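You operate a simulated robot arm through the tools that you are given. There is no shell and no other tool.

The job below is to be done with a simulated robot arm. You get a single attempt, and the scene is never put back.

## Task
Scrub the greasy filter clean in the ribbed tray with the purple pad.
Fine: leave the pad on the island top and lay the filter beside the tray, on the tank tap's side. What is to be rubbed or washed off counts as gone when no trace of it is left.

The check looks at the end state, three seconds after you hand in, the way a careful person would. Anything else that was tipped, shoved, dropped, spilled or broken makes it a failure.

## Robot
A 6-joint arm with a two-finger parallel gripper, fixed in place. Base frame: the origin is at the foot of the arm, x ahead of it, y to its left, z up; the work surface is at about z = 0.8. Lengths are in m, angles in rad, forces in N, time in s.
Its first joint turns from -2.897 to 2.897 rad. Payload 3.43 kg.
Tool frame: the origin (TCP) lies between the finger pads and is the grasp point; the fingertips stand 0.034 m ahead of it; z points along the fingers, y is the line along which they close. The gripper opens to 0.128 m. The fingers are 0.024 m wide and 0.012 m thick; the gripper's body (0.048 by 0.13 m) begins 0.096 m behind the TCP.
Orientation is that of the tool frame in the base frame, as a unit quaternion [w, x, y, z]. With the fingers straight down and closing along the base's y, the tool's x points along the base's -x, its y along +y and its z along -z.

## Interface
- The arm moves only by the tool arm_command. Its argument "deltas" is one flat list of numbers, 6 for each row, row after row: the shift along the tool's x, y, z in m, then the turn, a rotation vector about the tool's x, y, z in rad. In form: [x, y, z, ax, ay, az, x, y, z, ax, ay, az, ...]. A call has 1 to 20 rows; each row shifts and turns the commanded pose from where the row before left it, along the tool's axes as they then stand. "grip" is the finger opening in m, from 0 to 0.128, set as the call begins (left out, the last holds). Each row takes 0.2 s and may step no farther than 0.05 m and 0.15 rad from the row before; otherwise, or with a gripper value out of range, the whole call is refused. A pose out of reach is approached as far as the arm can. The call stops where the force on the tool passes 40 N (or 10 N more than at its start, if that is more) or the arm is blocked; 0.2 s more then pass. Each finger travels about 0.153 m/s and halts on what it meets, pressing with about 33 N; the grip force reading is that of the motor and also rises with nothing between the fingers. The clock runs only during rows and for 0.2 s after the last one: add rows that do not move to give the fingers time. The reply holds the time, the measured pose of the TCP, the force on the tool along the base axes, the opening and the grip force, in the units named above and with some noise, with the torque about the TCP (base axes, N m) and any sound that the robot's microphone picked up.
- Cameras (640 x 400 px; columns grow to the right, rows downward): "scene" is fixed at [0.2209, -0.5014, 1.5778]; the picture's right is [0.57, -0.82, 0.00], its down [-0.66, -0.46, -0.59] and it looks along [0.49, 0.34, -0.80] (base axes); focal length 300 px, centre (320, 200). "wrist" rides on the gripper at [0.076, -0.011, -0.16] in the tool frame; the picture's right is [0.15, 0.99, 0.00], its down [-0.88, 0.13, -0.46] and it looks along [-0.45, 0.07, 0.89] (tool axes); focal length 234 px, centre (320, 200). There is no depth. A picture from a camera that has moved, and an enlarged one, comes with that camera's place and axes in the base frame and with its lens.
- grab_frame(camera): a new picture of that camera. The clock stands still meanwhile.
- close_up(camera, box): a new picture of the part [left, top, right, bottom] of that camera's present view, enlarged. The clock stands still meanwhile.
- finish_job(): hands the job in; it is judged then, once.

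Places have to be worked out from the pictures, the camera data and where the tool is seen. Open the gripper and draw the arm clear of the work before you hand the job in, unless the task says otherwise.

The tools are called after "Emit:" as a command line: name --argument value ..., lists and objects as JSON in quotes. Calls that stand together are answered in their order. arm_command: Moves the arm, as the interface text tells. Its arguments: {"type":"object","properties":{"deltas":{"type":"array","items":{"type":"number"}},"grip":{"type":"number"}},"required":["deltas"]} The other tools are called the same way: grab_frame (camera) takes a picture; close_up (camera, box) takes an enlarged picture of a part of a camera's view; finish_job () hands the job in.

At the start:

```text
time: 0.0
ee_pos: [0.705, 0.145, 1.0994]
orientation: [0.001, 0.0, 1.0, 0.0]
ft_force: [0.2, 0.1, 0.2]
ft_torque: [-0.03, 0.0, -0.01]
finger_gap: 0.128
finger_force: 0.1
```

scene: 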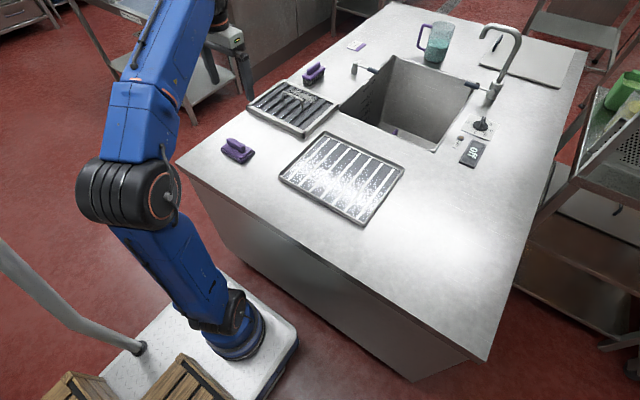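
wrist: 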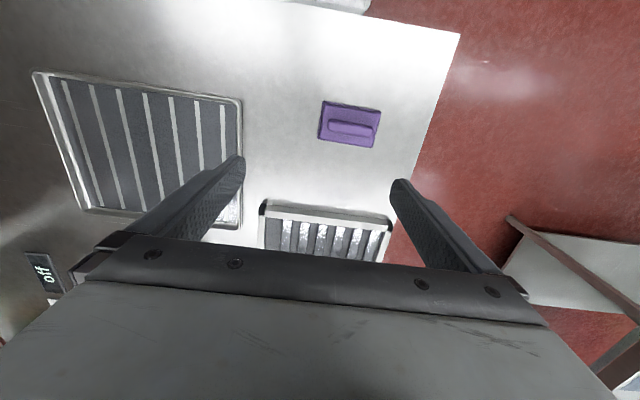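

I'll start by inspecting the scene in more detail: two ribbed/slatted objects, two or more purple pads, a sink with tap, and a sign are visible.

Emit:
close_up --camera "scene" --box '[170, 30, 410, 180]'

Emit:
close_up --camera "scene" --box '[260, 110, 420, 230]'

Emit:
close_up --camera "scene" --box '[340, 10, 580, 170]'

Emit:
grab_frame --camera "wrist"

```text
2.67 times, centred on (290, 105) of scene
camera zoom: at [0.2209, -0.5014, 1.5778], right [0.57, -0.82, 0.0], down [-0.66, -0.46, -0.59], along [0.49, 0.34, -0.8], focal length 800 px, centre (400, 453)
```

zoom: 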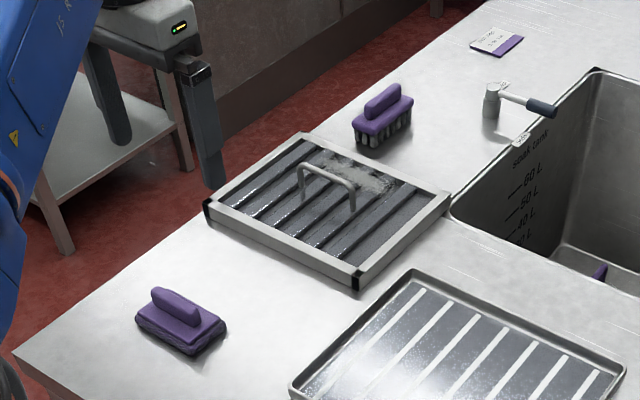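

```text
3.33 times, centred on (340, 170) of scene
camera zoom: at [0.2209, -0.5014, 1.5778], right [0.57, -0.82, 0.0], down [-0.66, -0.46, -0.59], along [0.49, 0.34, -0.8], focal length 1001 px, centre (253, 300)
```

zoom: 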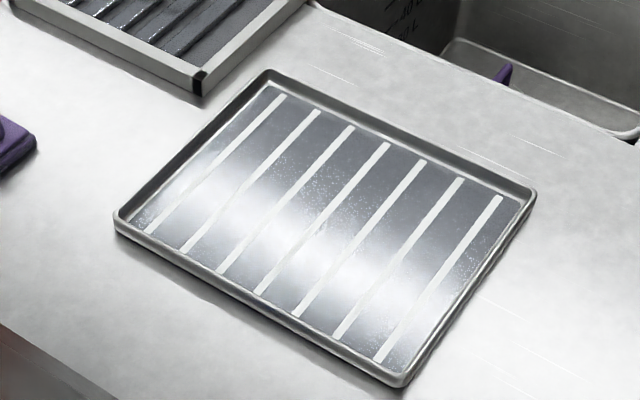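

```text
2.50 times, centred on (460, 90) of scene
camera zoom: at [0.2209, -0.5014, 1.5778], right [0.57, -0.82, 0.0], down [-0.66, -0.46, -0.59], along [0.49, 0.34, -0.8], focal length 750 px, centre (-30, 475)
```

zoom: 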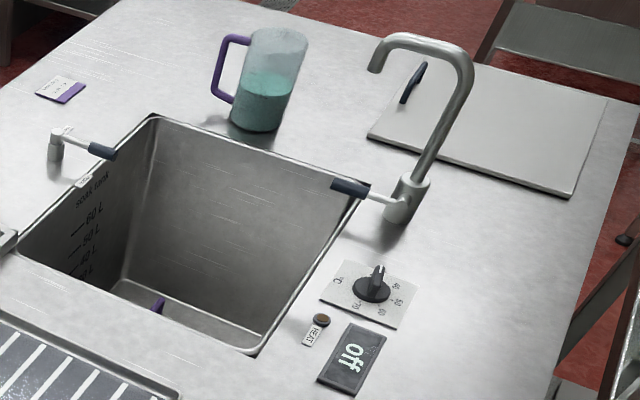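

```text
taken
camera wrist: at [0.628, 0.1335, 1.2611], right [-0.15, 0.99, 0.0], down [0.88, 0.13, 0.46], along [0.45, 0.07, -0.89], focal length 234 px, centre (320, 200)
```

wrist: 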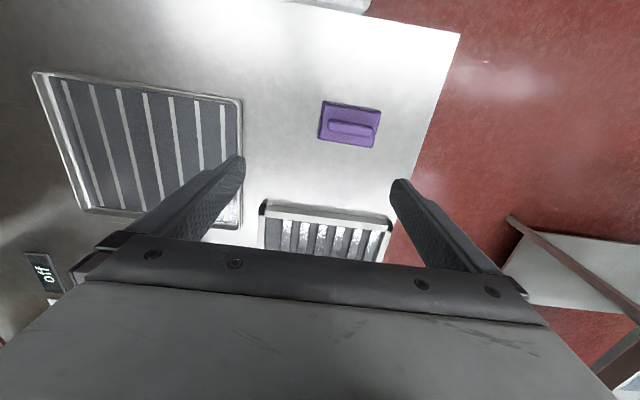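

The tray with light ribs sits at about x 0.69–0.97, y −0.34–0.0; the greasy filter with a bail handle is around (1.01, 0.18). I need to read the labels near the taps and look at the grease more closely.

Emit:
close_up --camera "scene" --box '[335, 55, 415, 105]'

Emit:
close_up --camera "scene" --box '[460, 70, 540, 120]'

Emit:
close_up --camera "scene" --box '[240, 70, 344, 140]'

Emit:
close_up --camera "scene" --box '[210, 125, 274, 175]'

Emit:
close_up --camera "scene" --box '[335, 30, 375, 55]'

Emit:
close_up --camera "scene" --box '[450, 105, 514, 170]'

```text
8.00 times, centred on (375, 80) of scene
camera zoom: at [0.2209, -0.5014, 1.5778], right [0.57, -0.82, 0.0], down [-0.66, -0.46, -0.59], along [0.49, 0.34, -0.8], focal length 2401 px, centre (-120, 1160)
```

zoom: 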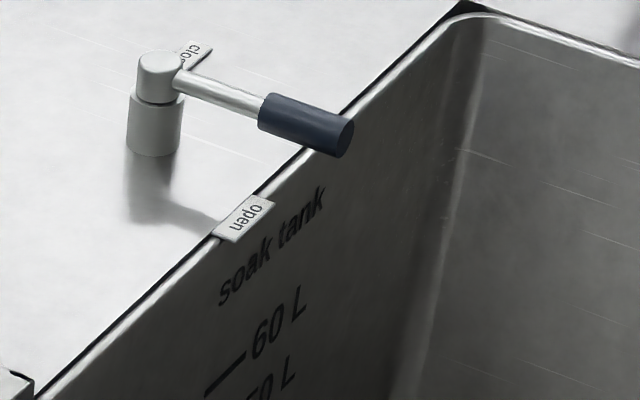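

```text
8.00 times, centred on (500, 95) of scene
camera zoom: at [0.2209, -0.5014, 1.5778], right [0.57, -0.82, 0.0], down [-0.66, -0.46, -0.59], along [0.49, 0.34, -0.8], focal length 2401 px, centre (-1120, 1040)
```

zoom: 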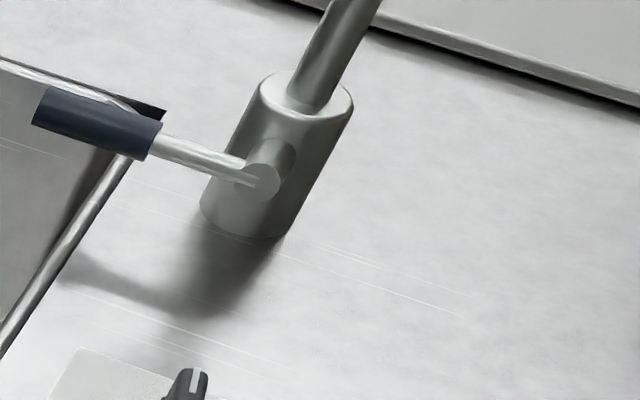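

```text
5.71 times, centred on (292, 105) of scene
camera zoom: at [0.2209, -0.5014, 1.5778], right [0.57, -0.82, 0.0], down [-0.66, -0.46, -0.59], along [0.49, 0.34, -0.8], focal length 1715 px, centre (480, 743)
```

zoom: 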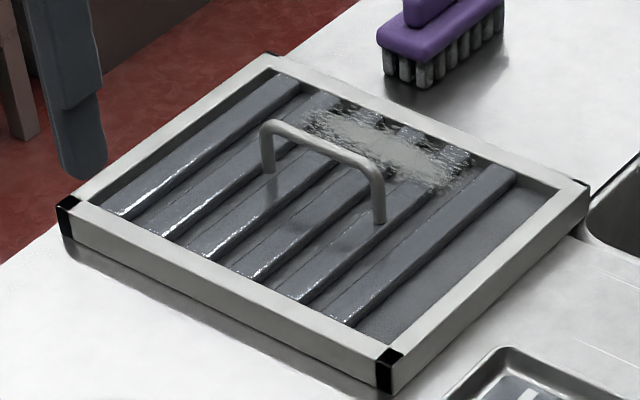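

```text
8.00 times, centred on (242, 150) of scene
camera zoom: at [0.2209, -0.5014, 1.5778], right [0.57, -0.82, 0.0], down [-0.66, -0.46, -0.59], along [0.49, 0.34, -0.8], focal length 2401 px, centre (944, 600)
```

zoom: 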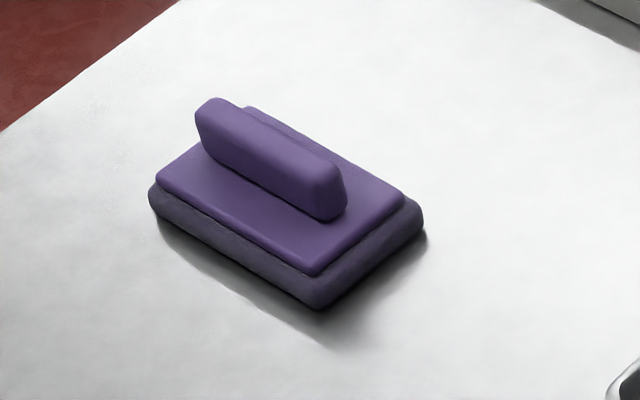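

```text
16.00 times, centred on (355, 42) of scene
camera zoom: at [0.2209, -0.5014, 1.5778], right [0.57, -0.82, 0.0], down [-0.66, -0.46, -0.59], along [0.49, 0.34, -0.8], focal length 4803 px, centre (-240, 2720)
```

zoom: 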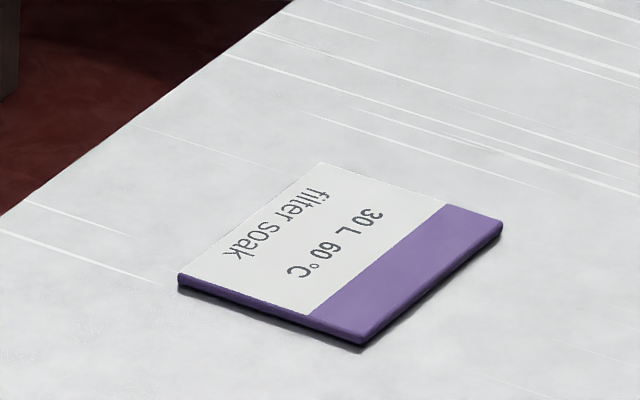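

```text
6.15 times, centred on (482, 138) of scene
camera zoom: at [0.2209, -0.5014, 1.5778], right [0.57, -0.82, 0.0], down [-0.66, -0.46, -0.59], along [0.49, 0.34, -0.8], focal length 1847 px, centre (-677, 585)
```

zoom: 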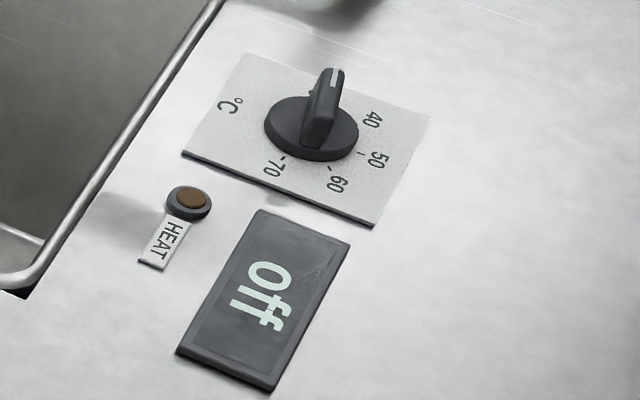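

The labelled lever (open/close) at the left looks like the drain valve; the gooseneck on the right (−y) is the tank tap, so the filter goes on the tray's −y side in the end. Grease is on the far half of the filter, between the bail and the far frame. I now turn the tool 90° so the fingers close along x, matching the bail and pad handle.

Emit:
arm_command --deltas '[0, 0, 0, 0, 0, 0.1428, 0, 0, 0, 0, 0, 0.1428, 0, 0, 0, 0, 0, 0.1428, 0, 0, 0, 0, 0, 0.1428, 0, 0, 0, 0, 0, 0.1428, 0, 0, 0, 0, 0, 0.1428, 0, 0, 0, 0, 0, 0.1428, 0, 0, 0, 0, 0, 0.1428, 0, 0, 0, 0, 0, 0.1428, 0, 0, 0, 0, 0, 0.1428, 0, 0, 0, 0, 0, 0.1428]' --grip 0.128

```text
time: 2.4
ee_pos: [0.7056, 0.145, 1.0997]
orientation: [0.0, 0.708, 0.707, 0.001]
ft_force: [0.1, -0.6, -0.8]
ft_torque: [0.0, -0.02, 0.0]
finger_gap: 0.128
finger_force: 0.1
```

The turn worked. I move out toward the filter at height to view it from the wrist camera.

Emit:
arm_command --deltas '[0.01, 0.039, 0, 0, 0, 0, 0.01, 0.039, 0, 0, 0, 0, 0.01, 0.039, 0, 0, 0, 0, 0.01, 0.039, 0, 0, 0, 0, 0.01, 0.039, 0, 0, 0, 0]'

Emit:
grab_frame --camera "wrist"

Emit:
grab_frame --camera "scene"

```text
time: 3.6
ee_pos: [0.8998, 0.1947, 1.1005]
orientation: [0.0, 0.707, 0.707, 0.002]
ft_force: [-1.1, 0.5, 1.5]
ft_torque: [-0.02, -0.11, 0.0]
finger_gap: 0.1279
finger_force: 0.0
```

```text
taken
camera wrist: at [0.8868, 0.2698, 1.2618], right [0.99, 0.15, 0.0], down [0.13, -0.88, 0.45], along [0.07, -0.45, -0.89], focal length 234 px, centre (320, 200)
```

wrist: 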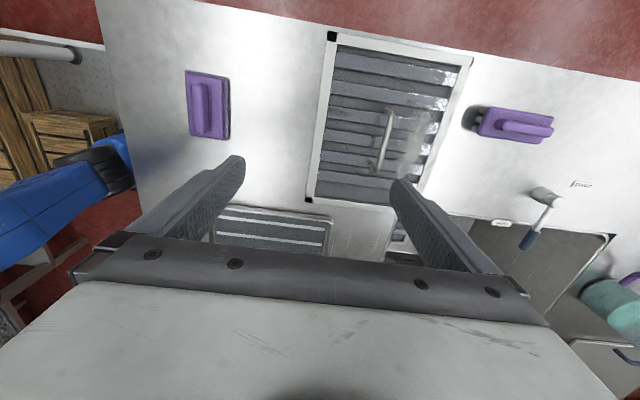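

```text
taken
```

scene: 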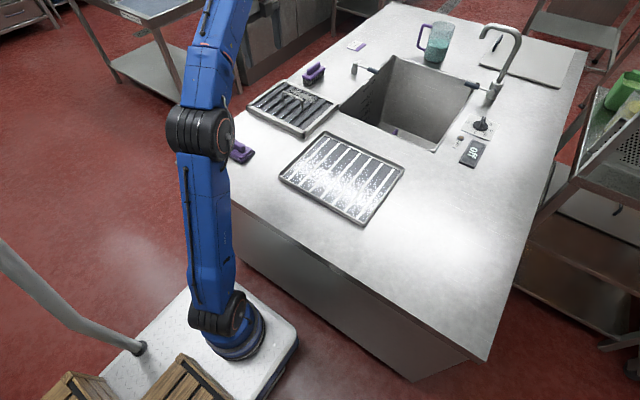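

Emit:
close_up --camera "wrist" --box '[290, 20, 490, 220]'

```text
2.00 times, centred on (390, 120) of wrist
camera zoom: at [0.8868, 0.2698, 1.2618], right [0.99, 0.15, 0.0], down [0.13, -0.88, 0.45], along [0.07, -0.45, -0.89], focal length 468 px, centre (180, 360)
```

zoom: 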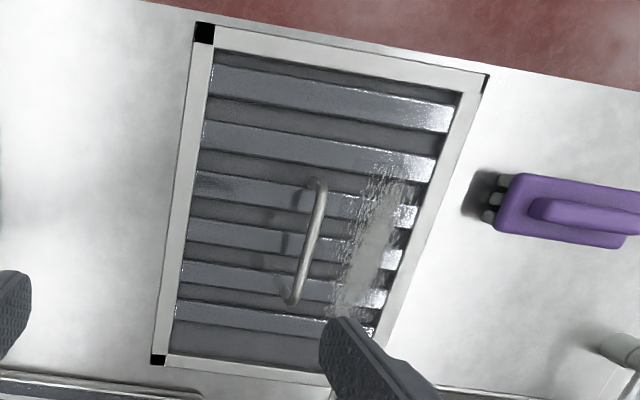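

Both views put the bail bar along y (0.145–0.244) at about x 1.01, z 0.87, slightly beyond the straight-down reach. I tilt the tool ~0.35 rad outward and move to a hover above the bar with a narrower opening.

Emit:
arm_command --deltas '[0, 0, 0, -0.1167, 0, 0, 0, 0, 0, -0.1167, 0, 0, 0, 0, 0, -0.1167, 0, 0, 0, 0.0161, 0.0325, 0, 0, 0, 0, 0.0161, 0.0325, 0, 0, 0, 0, 0.0161, 0.0325, 0, 0, 0, 0, 0.0161, 0.0325, 0, 0, 0, 0, 0, 0, 0, 0, 0]' --grip 0.064

Emit:
grab_frame --camera "wrist"

Emit:
close_up --camera "scene" --box '[190, 20, 350, 140]'

```text
time: 5.4
ee_pos: [1.0062, 0.1953, 1.0001]
orientation: [0.124, 0.696, 0.697, 0.123]
ft_force: [-0.9, 0.6, -0.6]
ft_torque: [-0.01, 0.0, -0.01]
finger_gap: 0.0641
finger_force: 0.0
```

```text
taken
camera wrist: at [0.939, 0.2713, 1.1478], right [0.93, 0.15, 0.34], down [-0.03, -0.88, 0.47], along [0.37, -0.45, -0.81], focal length 234 px, centre (320, 200)
```

wrist: 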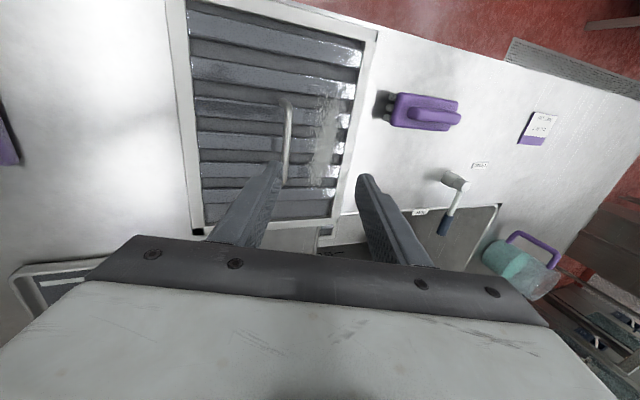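

```text
3.33 times, centred on (270, 80) of scene
camera zoom: at [0.2209, -0.5014, 1.5778], right [0.57, -0.82, 0.0], down [-0.66, -0.46, -0.59], along [0.49, 0.34, -0.8], focal length 1001 px, centre (487, 600)
```

zoom: 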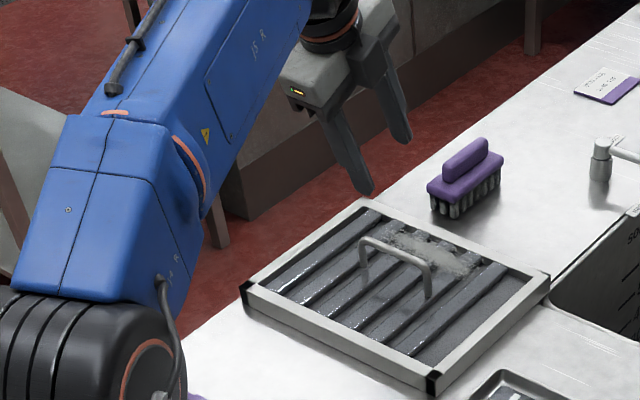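

The tilted pose is fully reached. The bar is at about (1.009, 0.195, 0.877); I descend most of the way with the bar between the fingers and then check.

Emit:
arm_command --deltas '[0, -0.00824, 0.02084, 0, 0, 0, 0, -0.00824, 0.02084, 0, 0, 0, 0, -0.00824, 0.02084, 0, 0, 0, 0, -0.00412, 0.01042, 0, 0, 0]'

Emit:
close_up --camera "wrist" --box '[160, 0, 480, 240]'

Emit:
close_up --camera "scene" --box '[230, 50, 350, 140]'

```text
time: 6.4
ee_pos: [1.0027, 0.1951, 0.9222]
orientation: [0.123, 0.696, 0.696, 0.124]
ft_force: [0.5, 0.6, 0.0]
ft_torque: [0.0, -0.01, 0.02]
finger_gap: 0.0642
finger_force: 0.0
```

```text
1.67 times, centred on (320, 120) of wrist
camera zoom: at [0.9366, 0.271, 1.0699], right [0.93, 0.15, 0.34], down [-0.03, -0.88, 0.47], along [0.37, -0.45, -0.81], focal length 390 px, centre (320, 333)
```

zoom: 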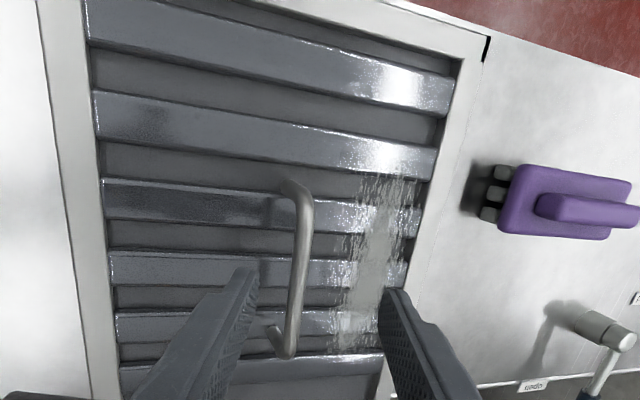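

```text
4.44 times, centred on (290, 95) of scene
camera zoom: at [0.2209, -0.5014, 1.5778], right [0.57, -0.82, 0.0], down [-0.66, -0.46, -0.59], along [0.49, 0.34, -0.8], focal length 1334 px, centre (453, 667)
```

zoom: 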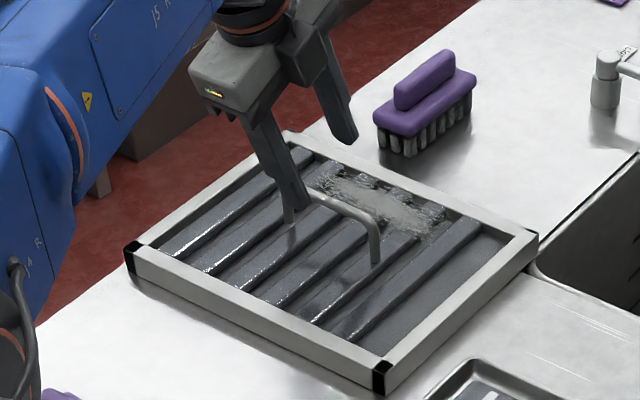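

The bar lies between the fingers, slightly toward the near finger. I lower the remaining ~3.4 cm so the bar sits about 1 cm ahead of the TCP.

Emit:
arm_command --deltas '[0, -0.0044, 0.01045, 0, 0, 0, 0, -0.0044, 0.01045, 0, 0, 0, 0, -0.0044, 0.01045, 0, 0, 0]'

Emit:
close_up --camera "wrist" --box '[160, 0, 480, 240]'

Emit:
close_up --camera "scene" --box '[250, 60, 330, 120]'

```text
time: 7.2
ee_pos: [0.9996, 0.195, 0.8887]
orientation: [0.123, 0.696, 0.696, 0.124]
ft_force: [0.0, -0.4, 0.2]
ft_torque: [-0.01, 0.0, -0.01]
finger_gap: 0.0638
finger_force: 0.1
```

```text
1.67 times, centred on (320, 120) of wrist
camera zoom: at [0.9349, 0.271, 1.0358], right [0.93, 0.15, 0.34], down [-0.03, -0.88, 0.47], along [0.37, -0.45, -0.81], focal length 390 px, centre (320, 333)
```

zoom: 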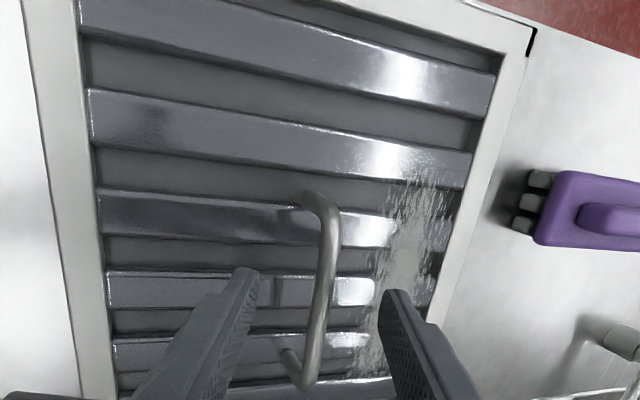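

```text
6.67 times, centred on (290, 90) of scene
camera zoom: at [0.2209, -0.5014, 1.5778], right [0.57, -0.82, 0.0], down [-0.66, -0.46, -0.59], along [0.49, 0.34, -0.8], focal length 2001 px, centre (520, 933)
```

zoom: 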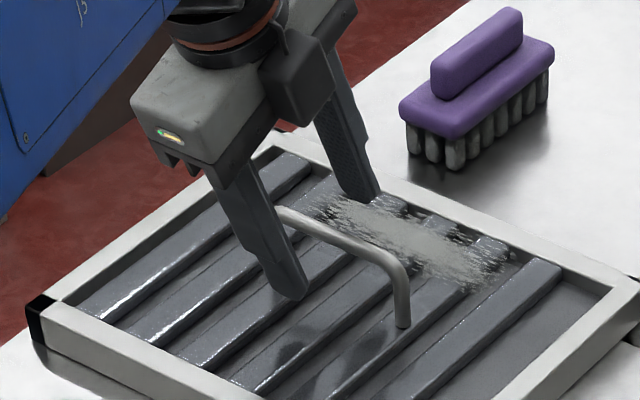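

The bar is well between the fingers and no contact yet. I close the grip.

Emit:
arm_command --deltas '[0, 0, 0, 0, 0, 0, 0, 0, 0, 0, 0, 0, 0, 0, 0, 0, 0, 0, 0, 0, 0, 0, 0, 0]' --grip 0.0

Emit:
close_up --camera "wrist" --box '[160, 0, 480, 240]'

Emit:
close_up --camera "scene" --box '[250, 60, 330, 120]'

```text
time: 8.2
ee_pos: [1.0009, 0.1948, 0.8874]
orientation: [0.124, 0.696, 0.696, 0.123]
ft_force: [2.6, -0.3, 0.8]
ft_torque: [0.01, -0.11, 0.0]
finger_gap: 0.0097
finger_force: 32.7
```

```text
1.67 times, centred on (320, 120) of wrist
camera zoom: at [0.935, 0.271, 1.0359], right [0.93, 0.15, 0.34], down [-0.03, -0.88, 0.47], along [0.37, -0.45, -0.81], focal length 390 px, centre (320, 333)
```

zoom: 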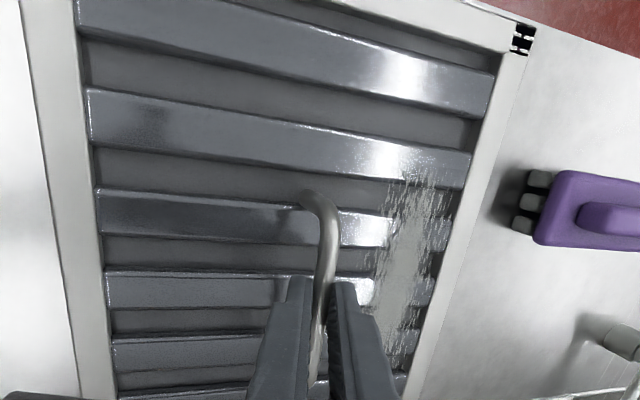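

```text
6.67 times, centred on (290, 90) of scene
camera zoom: at [0.2209, -0.5014, 1.5778], right [0.57, -0.82, 0.0], down [-0.66, -0.46, -0.59], along [0.49, 0.34, -0.8], focal length 2001 px, centre (520, 933)
```

zoom: 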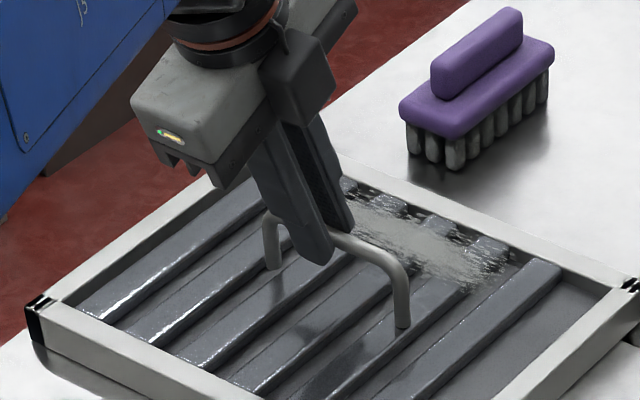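

Gripped: gap 9.7 mm on the bar, 33 N. I lift gently straight up 5 cm and check how it hangs.

Emit:
arm_command --deltas '[0, 0.00343, -0.0094, 0, 0, 0, 0, 0.00343, -0.0094, 0, 0, 0, 0, 0.00343, -0.0094, 0, 0, 0, 0, 0.00343, -0.0094, 0, 0, 0, 0, 0.00343, -0.0094, 0, 0, 0, 0, 0, 0, 0, 0, 0]'

Emit:
close_up --camera "scene" --box '[220, 40, 360, 140]'

Emit:
grab_frame --camera "wrist"

```text
time: 9.6
ee_pos: [1.0024, 0.1954, 0.9385]
orientation: [0.124, 0.696, 0.696, 0.124]
ft_force: [-1.1, -0.4, -7.8]
ft_torque: [0.06, 0.04, -0.03]
finger_gap: 0.0098
finger_force: 32.9
```

```text
4.00 times, centred on (290, 90) of scene
camera zoom: at [0.2209, -0.5014, 1.5778], right [0.57, -0.82, 0.0], down [-0.66, -0.46, -0.59], along [0.49, 0.34, -0.8], focal length 1201 px, centre (440, 640)
```

zoom: 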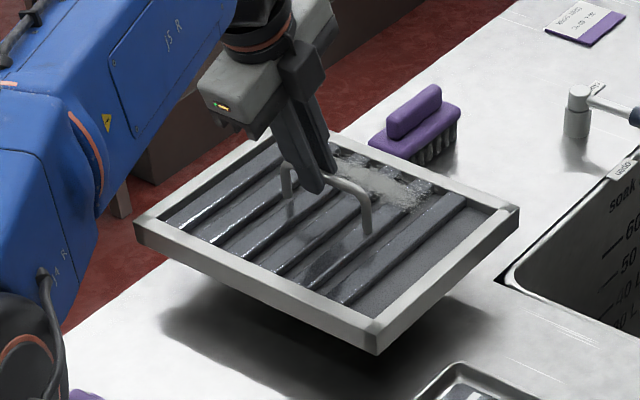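

```text
taken
camera wrist: at [0.9354, 0.2709, 1.0858], right [0.93, 0.15, 0.34], down [-0.03, -0.88, 0.47], along [0.37, -0.45, -0.81], focal length 234 px, centre (320, 200)
```

wrist: 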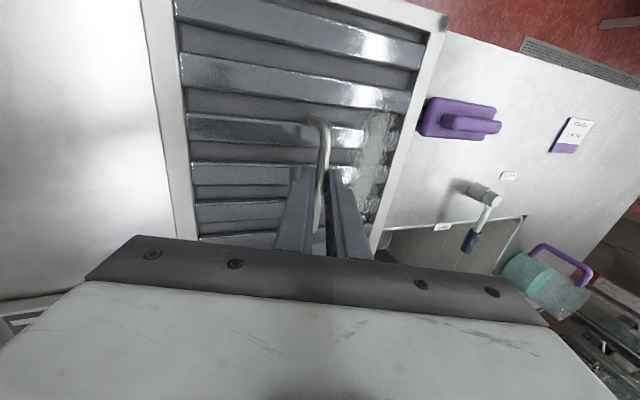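

The filter hangs level (about 0.8 kg). I lift a bit more and carry it slowly over the tray, keeping the same tilt.

Emit:
arm_command --deltas '[0, 0.00514, -0.0141, 0, 0, 0, 0, 0.00514, -0.0141, 0, 0, 0, 0, 0.00514, -0.0141, 0, 0, 0, -0.012, -0.00575, -0.0021, 0, 0, 0, -0.0236, -0.0113, -0.00412, 0, 0, 0, -0.0236, -0.0113, -0.00412, 0, 0, 0, -0.0236, -0.0113, -0.00412, 0, 0, 0, -0.0236, -0.0113, -0.00412, 0, 0, 0, -0.0236, -0.0113, -0.00412, 0, 0, 0, -0.0236, -0.0113, -0.00412, 0, 0, 0, -0.0236, -0.0113, -0.00412, 0, 0, 0, -0.0236, -0.0113, -0.00412, 0, 0, 0, -0.0236, -0.0113, -0.00412, 0, 0, 0, -0.0236, -0.0113, -0.00412, 0, 0, 0, -0.0236, -0.0113, -0.00412, 0, 0, 0, -0.0236, -0.0113, -0.00412, 0, 0, 0, -0.0236, -0.0113, -0.00412, 0, 0, 0, -0.0236, -0.0113, -0.00412, 0, 0, 0, -0.012, -0.00575, -0.0021, 0, 0, 0]'

Emit:
grab_frame --camera "scene"

Emit:
grab_frame --camera "wrist"

```text
time: 13.6
ee_pos: [0.8197, -0.1585, 0.9816]
orientation: [0.123, 0.696, 0.697, 0.123]
ft_force: [0.0, -0.3, -8.1]
ft_torque: [0.07, 0.07, -0.03]
finger_gap: 0.0097
finger_force: 32.5
```

```text
taken
```

scene: 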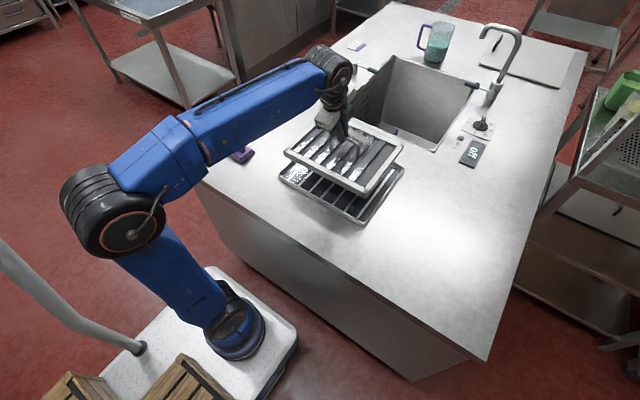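

```text
taken
camera wrist: at [0.7544, -0.0834, 1.1298], right [0.93, 0.15, 0.34], down [-0.03, -0.88, 0.47], along [0.37, -0.45, -0.81], focal length 234 px, centre (320, 200)
```

wrist: 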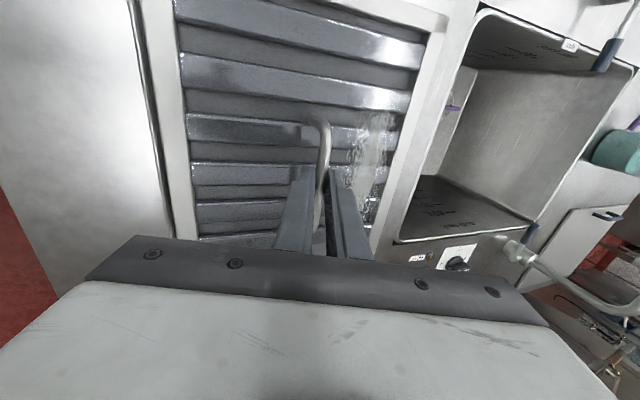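

The filter is now above the tray. I zoom in to measure the offset between the filter and the tray before lowering.

Emit:
close_up --camera "scene" --box '[264, 100, 424, 230]'

Emit:
close_up --camera "wrist" --box '[120, 0, 460, 250]'

```text
3.08 times, centred on (344, 165) of scene
camera zoom: at [0.2209, -0.5014, 1.5778], right [0.57, -0.82, 0.0], down [-0.66, -0.46, -0.59], along [0.49, 0.34, -0.8], focal length 924 px, centre (246, 308)
```

zoom: 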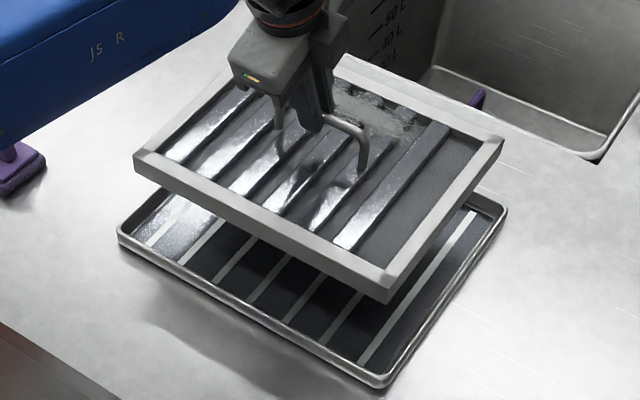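

```text
1.60 times, centred on (290, 125) of wrist
camera zoom: at [0.7544, -0.0834, 1.1298], right [0.93, 0.15, 0.34], down [-0.03, -0.88, 0.47], along [0.37, -0.45, -0.81], focal length 375 px, centre (368, 320)
```

zoom: 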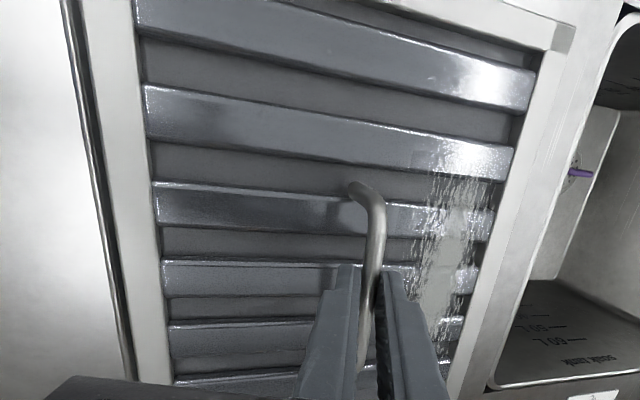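

Projection gives the filter centre (0.826, −0.172) versus tray centre (0.8265, −0.172), with ~0.017 rad yaw to correct. I fix the yaw and lower to just above the tray.

Emit:
arm_command --deltas '[0, 0, 0, 0, 0.0058, -0.016, 0, -0.0038, 0.01043, 0, 0, 0, 0, -0.0038, 0.01043, 0, 0, 0, 0, -0.0038, 0.01043, 0, 0, 0, 0, -0.0038, 0.01043, 0, 0, 0, 0, -0.0038, 0.01043, 0, 0, 0, 0, -0.0038, 0.01043, 0, 0, 0, 0, 0, 0, 0, 0, 0]'

Emit:
close_up --camera "scene" --box '[264, 110, 424, 230]'

Emit:
grab_frame --camera "wrist"

```text
time: 15.4
ee_pos: [0.8202, -0.1585, 0.9157]
orientation: [0.123, 0.69, 0.703, 0.125]
ft_force: [0.1, -0.4, -8.1]
ft_torque: [0.05, 0.04, -0.01]
finger_gap: 0.0095
finger_force: 32.7
```

```text
3.33 times, centred on (344, 170) of scene
camera zoom: at [0.2209, -0.5014, 1.5778], right [0.57, -0.82, 0.0], down [-0.66, -0.46, -0.59], along [0.49, 0.34, -0.8], focal length 1001 px, centre (240, 300)
```

zoom: 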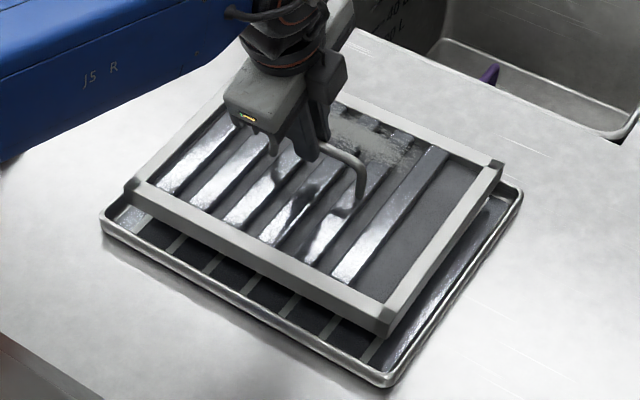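

```text
taken
camera wrist: at [0.7531, -0.0849, 1.0639], right [0.93, 0.16, 0.34], down [-0.02, -0.88, 0.47], along [0.38, -0.44, -0.81], focal length 234 px, centre (320, 200)
```

wrist: 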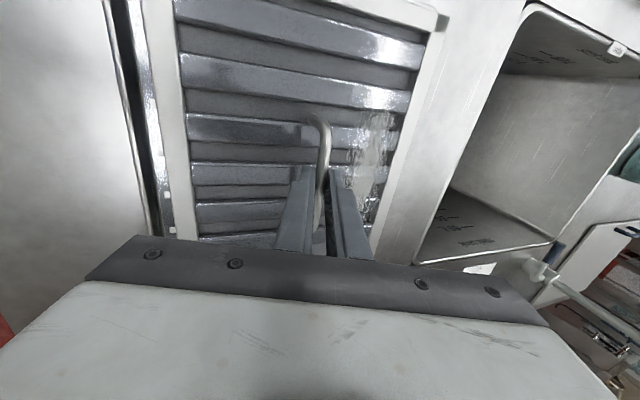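

I zoom on the corners to check clearances before the final lowering.

Emit:
close_up --camera "scene" --box '[284, 150, 334, 190]'

Emit:
close_up --camera "scene" --box '[340, 180, 400, 228]'

Emit:
close_up --camera "scene" --box '[370, 140, 410, 172]'

Emit:
close_up --camera "scene" --box '[310, 110, 360, 150]'

Emit:
close_up --camera "wrist" --box '[90, 0, 210, 250]'

```text
10.00 times, centred on (309, 170) of scene
camera zoom: at [0.2209, -0.5014, 1.5778], right [0.57, -0.82, 0.0], down [-0.66, -0.46, -0.59], along [0.49, 0.34, -0.8], focal length 3002 px, centre (430, 500)
```

zoom: 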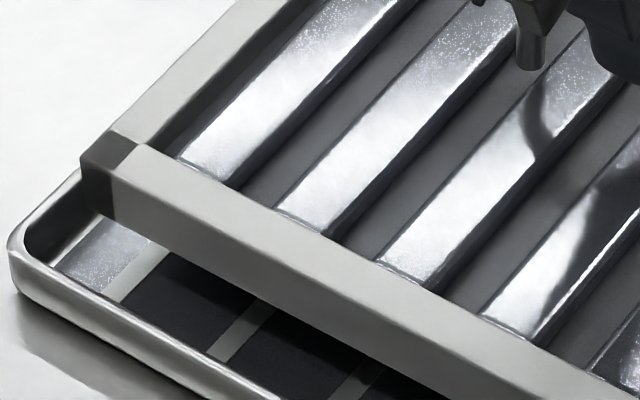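

```text
8.33 times, centred on (370, 204) of scene
camera zoom: at [0.2209, -0.5014, 1.5778], right [0.57, -0.82, 0.0], down [-0.66, -0.46, -0.59], along [0.49, 0.34, -0.8], focal length 2501 px, centre (-97, 167)
```

zoom: 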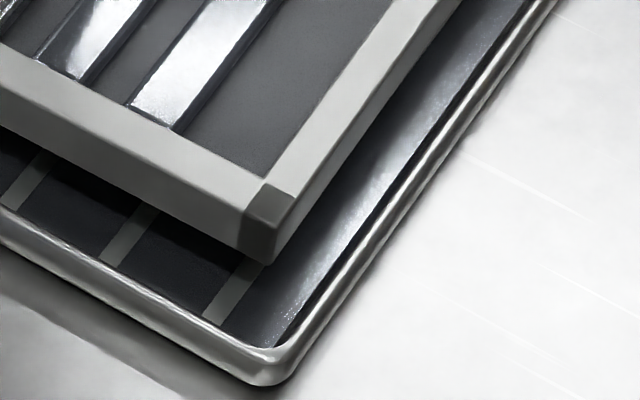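

```text
12.50 times, centred on (390, 156) of scene
camera zoom: at [0.2209, -0.5014, 1.5778], right [0.57, -0.82, 0.0], down [-0.66, -0.46, -0.59], along [0.49, 0.34, -0.8], focal length 3752 px, centre (-555, 750)
```

zoom: 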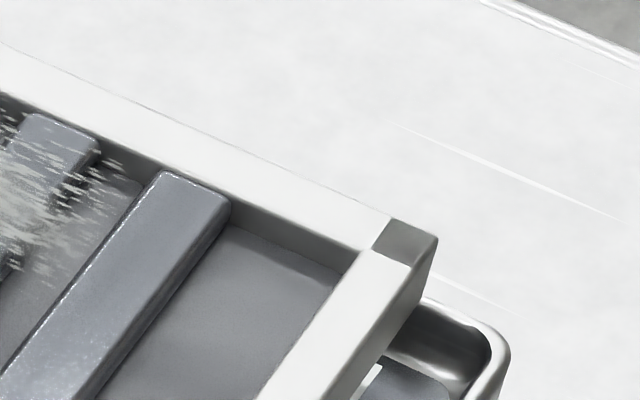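

```text
10.00 times, centred on (335, 130) of scene
camera zoom: at [0.2209, -0.5014, 1.5778], right [0.57, -0.82, 0.0], down [-0.66, -0.46, -0.59], along [0.49, 0.34, -0.8], focal length 3002 px, centre (170, 900)
```

zoom: 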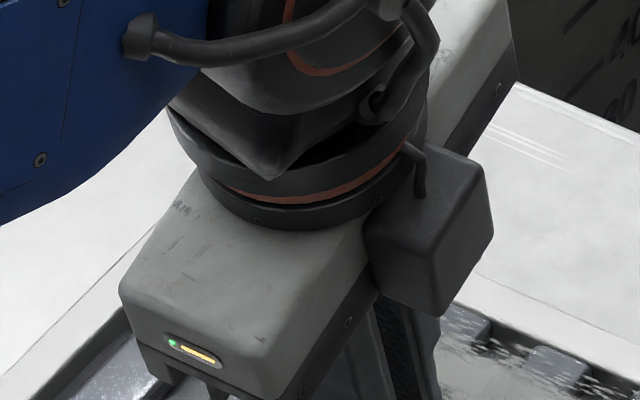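

```text
1.60 times, centred on (150, 125) of wrist
camera zoom: at [0.7531, -0.0849, 1.0639], right [0.93, 0.16, 0.34], down [-0.02, -0.88, 0.47], along [0.38, -0.44, -0.81], focal length 375 px, centre (592, 320)
```

zoom: 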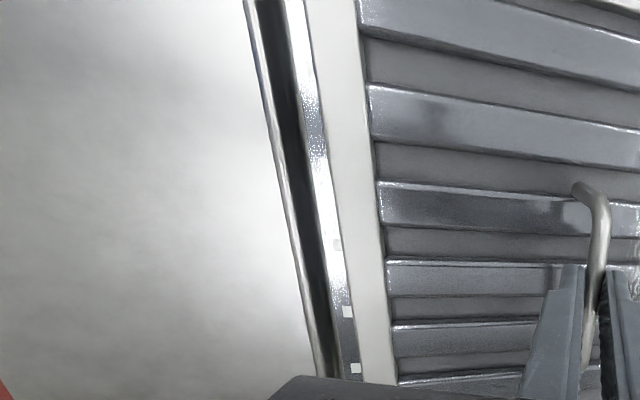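

The wrist view shows ~2 cm clearance on the near side and little on the far side, so the filter needs to shift about 9 mm toward the robot. I shift it and lower 12 mm.

Emit:
arm_command --deltas '[-0.001, -0.0063, 0.0041, 0, 0, 0, -0.001, -0.0063, 0.0041, 0, 0, 0, 0, 0, 0, 0, 0, 0]'

Emit:
close_up --camera "wrist" --box '[90, 0, 210, 250]'

Emit:
close_up --camera "scene" --box '[370, 140, 410, 172]'

Emit:
close_up --camera "scene" --box '[340, 180, 400, 228]'

Emit:
close_up --camera "scene" --box '[276, 130, 346, 190]'

```text
time: 16.2
ee_pos: [0.8104, -0.1607, 0.9025]
orientation: [0.122, 0.69, 0.702, 0.124]
ft_force: [1.1, 0.5, -7.8]
ft_torque: [0.06, 0.09, -0.03]
finger_gap: 0.0096
finger_force: 33.2
```

```text
1.60 times, centred on (150, 125) of wrist
camera zoom: at [0.7439, -0.0871, 1.0512], right [0.93, 0.16, 0.34], down [-0.02, -0.88, 0.47], along [0.38, -0.44, -0.81], focal length 375 px, centre (592, 320)
```

zoom: 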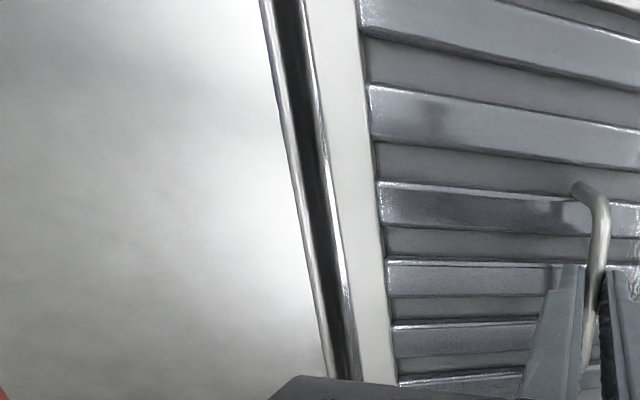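

```text
12.50 times, centred on (390, 156) of scene
camera zoom: at [0.2209, -0.5014, 1.5778], right [0.57, -0.82, 0.0], down [-0.66, -0.46, -0.59], along [0.49, 0.34, -0.8], focal length 3752 px, centre (-555, 750)
```

zoom: 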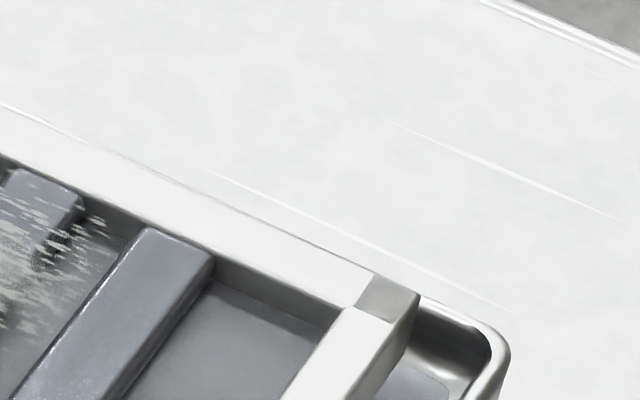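

```text
8.33 times, centred on (370, 204) of scene
camera zoom: at [0.2209, -0.5014, 1.5778], right [0.57, -0.82, 0.0], down [-0.66, -0.46, -0.59], along [0.49, 0.34, -0.8], focal length 2501 px, centre (-97, 167)
```

zoom: 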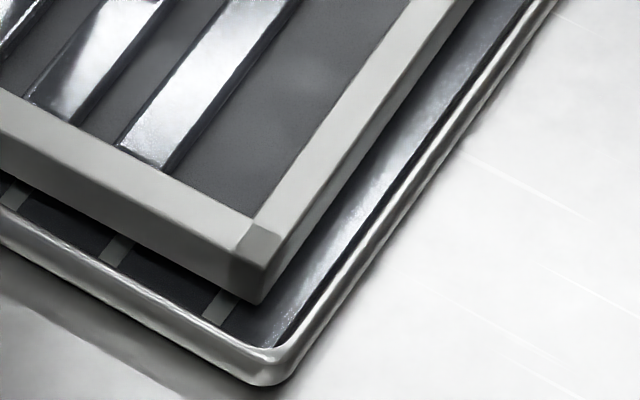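

```text
6.67 times, centred on (311, 160) of scene
camera zoom: at [0.2209, -0.5014, 1.5778], right [0.57, -0.82, 0.0], down [-0.66, -0.46, -0.59], along [0.49, 0.34, -0.8], focal length 2001 px, centre (380, 467)
```

zoom: 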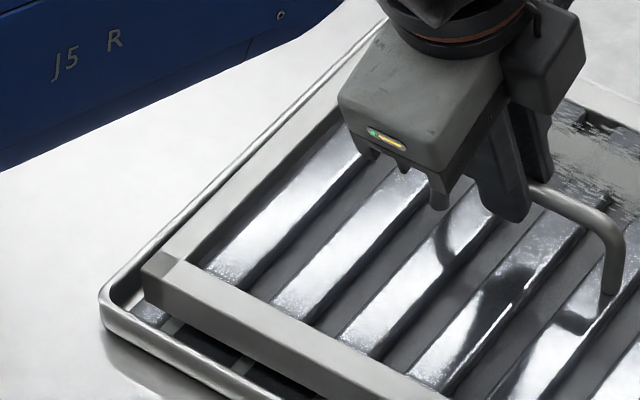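

Near margin is now ~14 mm, far margin somewhat smaller; I shift another 3 mm back and lower 8 mm in small steps while watching the force.

Emit:
arm_command --deltas '[0, -0.0042, 0.0028, 0, 0, 0, 0, -0.00137, 0.00376, 0, 0, 0]'

```text
time: 16.8
ee_pos: [0.8076, -0.1608, 0.8951]
orientation: [0.122, 0.69, 0.703, 0.125]
ft_force: [-0.2, 0.4, -7.7]
ft_torque: [0.05, 0.06, -0.02]
finger_gap: 0.0095
finger_force: 33.1
```

Still hanging freely (−7.7 N). I lower another 4 mm.

Emit:
arm_command --deltas '[0, -0.0007, 0.0019, 0, 0, 0, 0, -0.0007, 0.0019, 0, 0, 0]'

Emit:
close_up --camera "scene" --box '[264, 110, 424, 230]'

Emit:
close_up --camera "wrist" --box '[90, 0, 470, 250]'

```text
time: 17.4
ee_pos: [0.8087, -0.1616, 0.8917]
orientation: [0.123, 0.69, 0.702, 0.125]
ft_force: [0.0, 0.4, 0.3]
ft_torque: [-0.03, 0.04, -0.01]
finger_gap: 0.0096
finger_force: 32.6
```

```text
3.33 times, centred on (344, 170) of scene
camera zoom: at [0.2209, -0.5014, 1.5778], right [0.57, -0.82, 0.0], down [-0.66, -0.46, -0.59], along [0.49, 0.34, -0.8], focal length 1001 px, centre (240, 300)
```

zoom: 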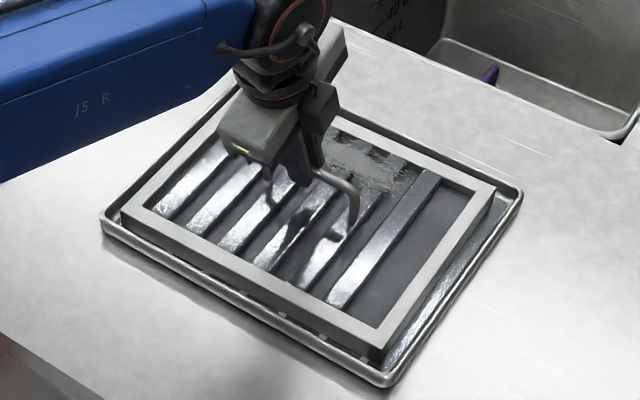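

```text
1.60 times, centred on (280, 125) of wrist
camera zoom: at [0.7409, -0.0871, 1.04], right [0.93, 0.16, 0.34], down [-0.02, -0.88, 0.47], along [0.38, -0.44, -0.81], focal length 375 px, centre (384, 320)
```

zoom: 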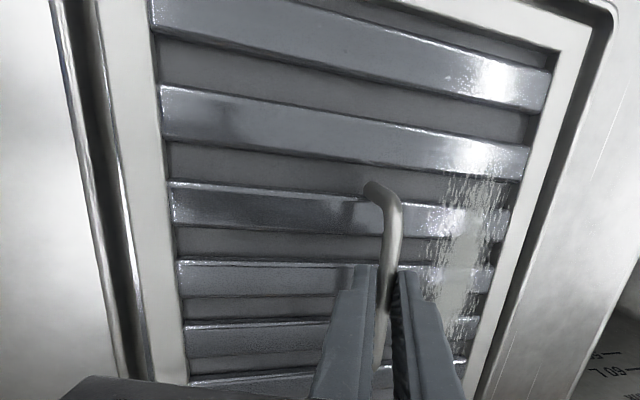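

The weight has come off (≈0 N) and the filter sits inside the tray with clearance all around. I open the fingers and back out along the tool axis.

Emit:
arm_command --deltas '[0, 0, 0, 0, 0, 0, 0, 0, 0, 0, 0, 0, 0, 0, -0.015, 0, 0, 0, 0, 0, -0.02, 0, 0, 0, 0, 0, -0.03, 0, 0, 0, 0, 0, -0.04, 0, 0, 0, 0, 0, -0.04, 0, 0, 0]' --grip 0.05

Emit:
grab_frame --camera "wrist"

Emit:
close_up --camera "scene" --box '[264, 110, 424, 230]'

```text
time: 19.0
ee_pos: [0.758, -0.162, 1.0263]
orientation: [0.122, 0.69, 0.702, 0.125]
ft_force: [-0.1, -0.2, -0.8]
ft_torque: [0.0, -0.02, 0.03]
finger_gap: 0.0499
finger_force: 0.1
```

```text
taken
camera wrist: at [0.6903, -0.088, 1.1749], right [0.93, 0.16, 0.34], down [-0.02, -0.88, 0.47], along [0.38, -0.44, -0.81], focal length 234 px, centre (320, 200)
```

wrist: 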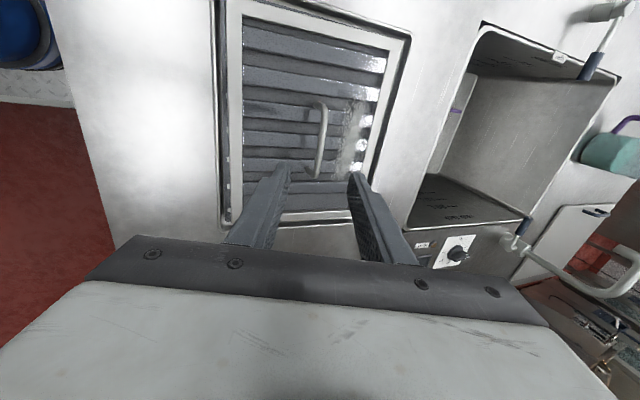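

```text
3.33 times, centred on (344, 170) of scene
camera zoom: at [0.2209, -0.5014, 1.5778], right [0.57, -0.82, 0.0], down [-0.66, -0.46, -0.59], along [0.49, 0.34, -0.8], focal length 1001 px, centre (240, 300)
```

zoom: 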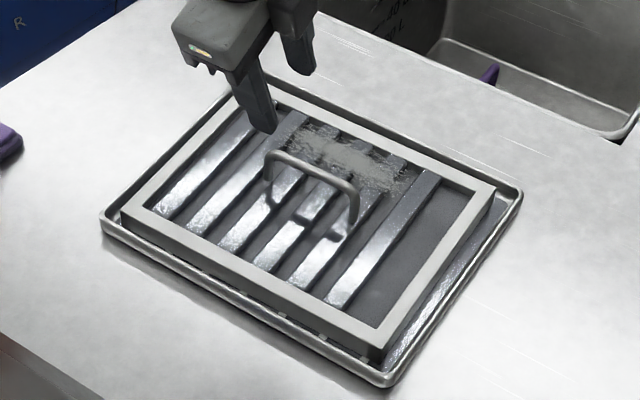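

The filter rests in the tray. Now I bring the tool back to vertical and travel over to the purple pad near (0.70, 0.195).

Emit:
arm_command --deltas '[0, 0, 0, 0.1167, 0, 0, 0, 0, 0, 0.1167, 0, 0, 0, 0, 0, 0.1167, 0, 0, 0, 0, 0, 0, 0, 0.017, 0.0397, -0.0068, 0, 0, 0, 0, 0.0397, -0.0068, 0, 0, 0, 0, 0.0397, -0.0068, 0, 0, 0, 0, 0.0397, -0.0068, 0, 0, 0, 0, 0.0397, -0.0068, 0, 0, 0, 0, 0.0397, -0.0068, 0, 0, 0, 0, 0.0397, -0.0068, 0, 0, 0, 0, 0.0397, -0.0068, 0, 0, 0, 0, 0.0397, -0.0068, 0, 0, 0, 0, 0, 0, 0, 0, 0, 0]' --grip 0.07

Emit:
grab_frame --camera "wrist"

Emit:
grab_frame --camera "scene"

```text
time: 22.0
ee_pos: [0.6962, 0.1955, 1.0278]
orientation: [0.0, 0.706, 0.708, 0.001]
ft_force: [0.7, 0.8, 0.2]
ft_torque: [0.02, -0.01, 0.01]
finger_gap: 0.0698
finger_force: 0.1
```

```text
taken
camera wrist: at [0.6857, 0.2715, 1.1899], right [0.99, 0.15, 0.0], down [0.13, -0.88, 0.46], along [0.07, -0.45, -0.89], focal length 234 px, centre (320, 200)
```

wrist: 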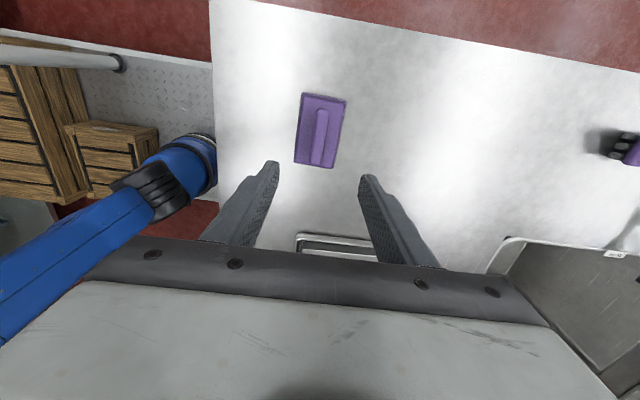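

```text
taken
```

scene: 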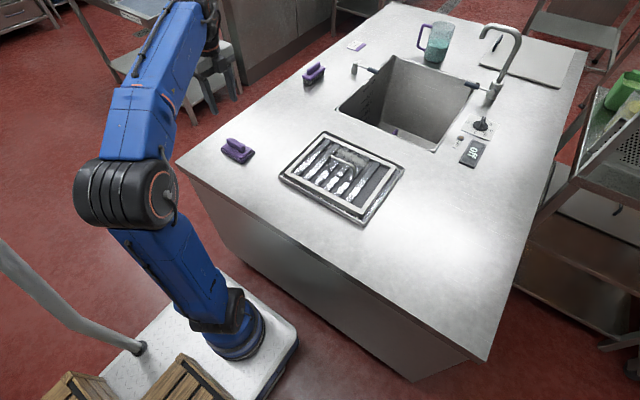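

Emit:
close_up --camera "wrist" --box '[250, 70, 410, 190]'

Emit:
close_up --camera "scene" --box '[212, 130, 262, 170]'

```text
3.33 times, centred on (330, 130) of wrist
camera zoom: at [0.6857, 0.2715, 1.1899], right [0.99, 0.15, 0.0], down [0.13, -0.88, 0.46], along [0.07, -0.45, -0.89], focal length 781 px, centre (287, 433)
```

zoom: 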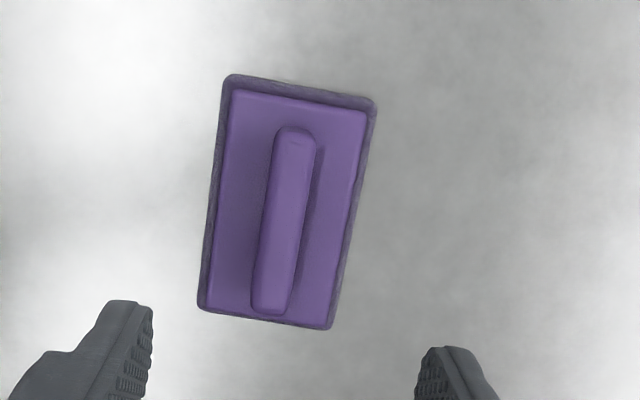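

```text
10.00 times, centred on (237, 150) of scene
camera zoom: at [0.2209, -0.5014, 1.5778], right [0.57, -0.82, 0.0], down [-0.66, -0.46, -0.59], along [0.49, 0.34, -0.8], focal length 3002 px, centre (1150, 700)
```

zoom: 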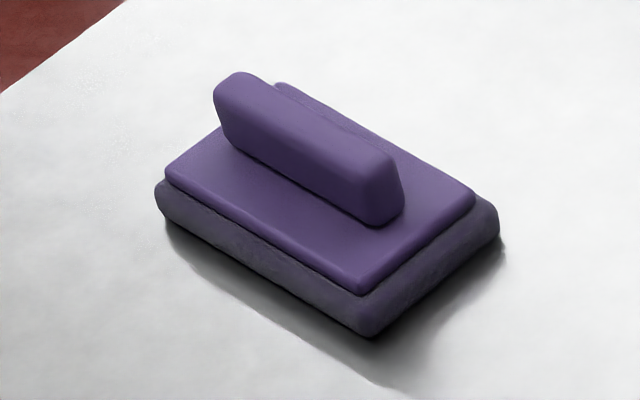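

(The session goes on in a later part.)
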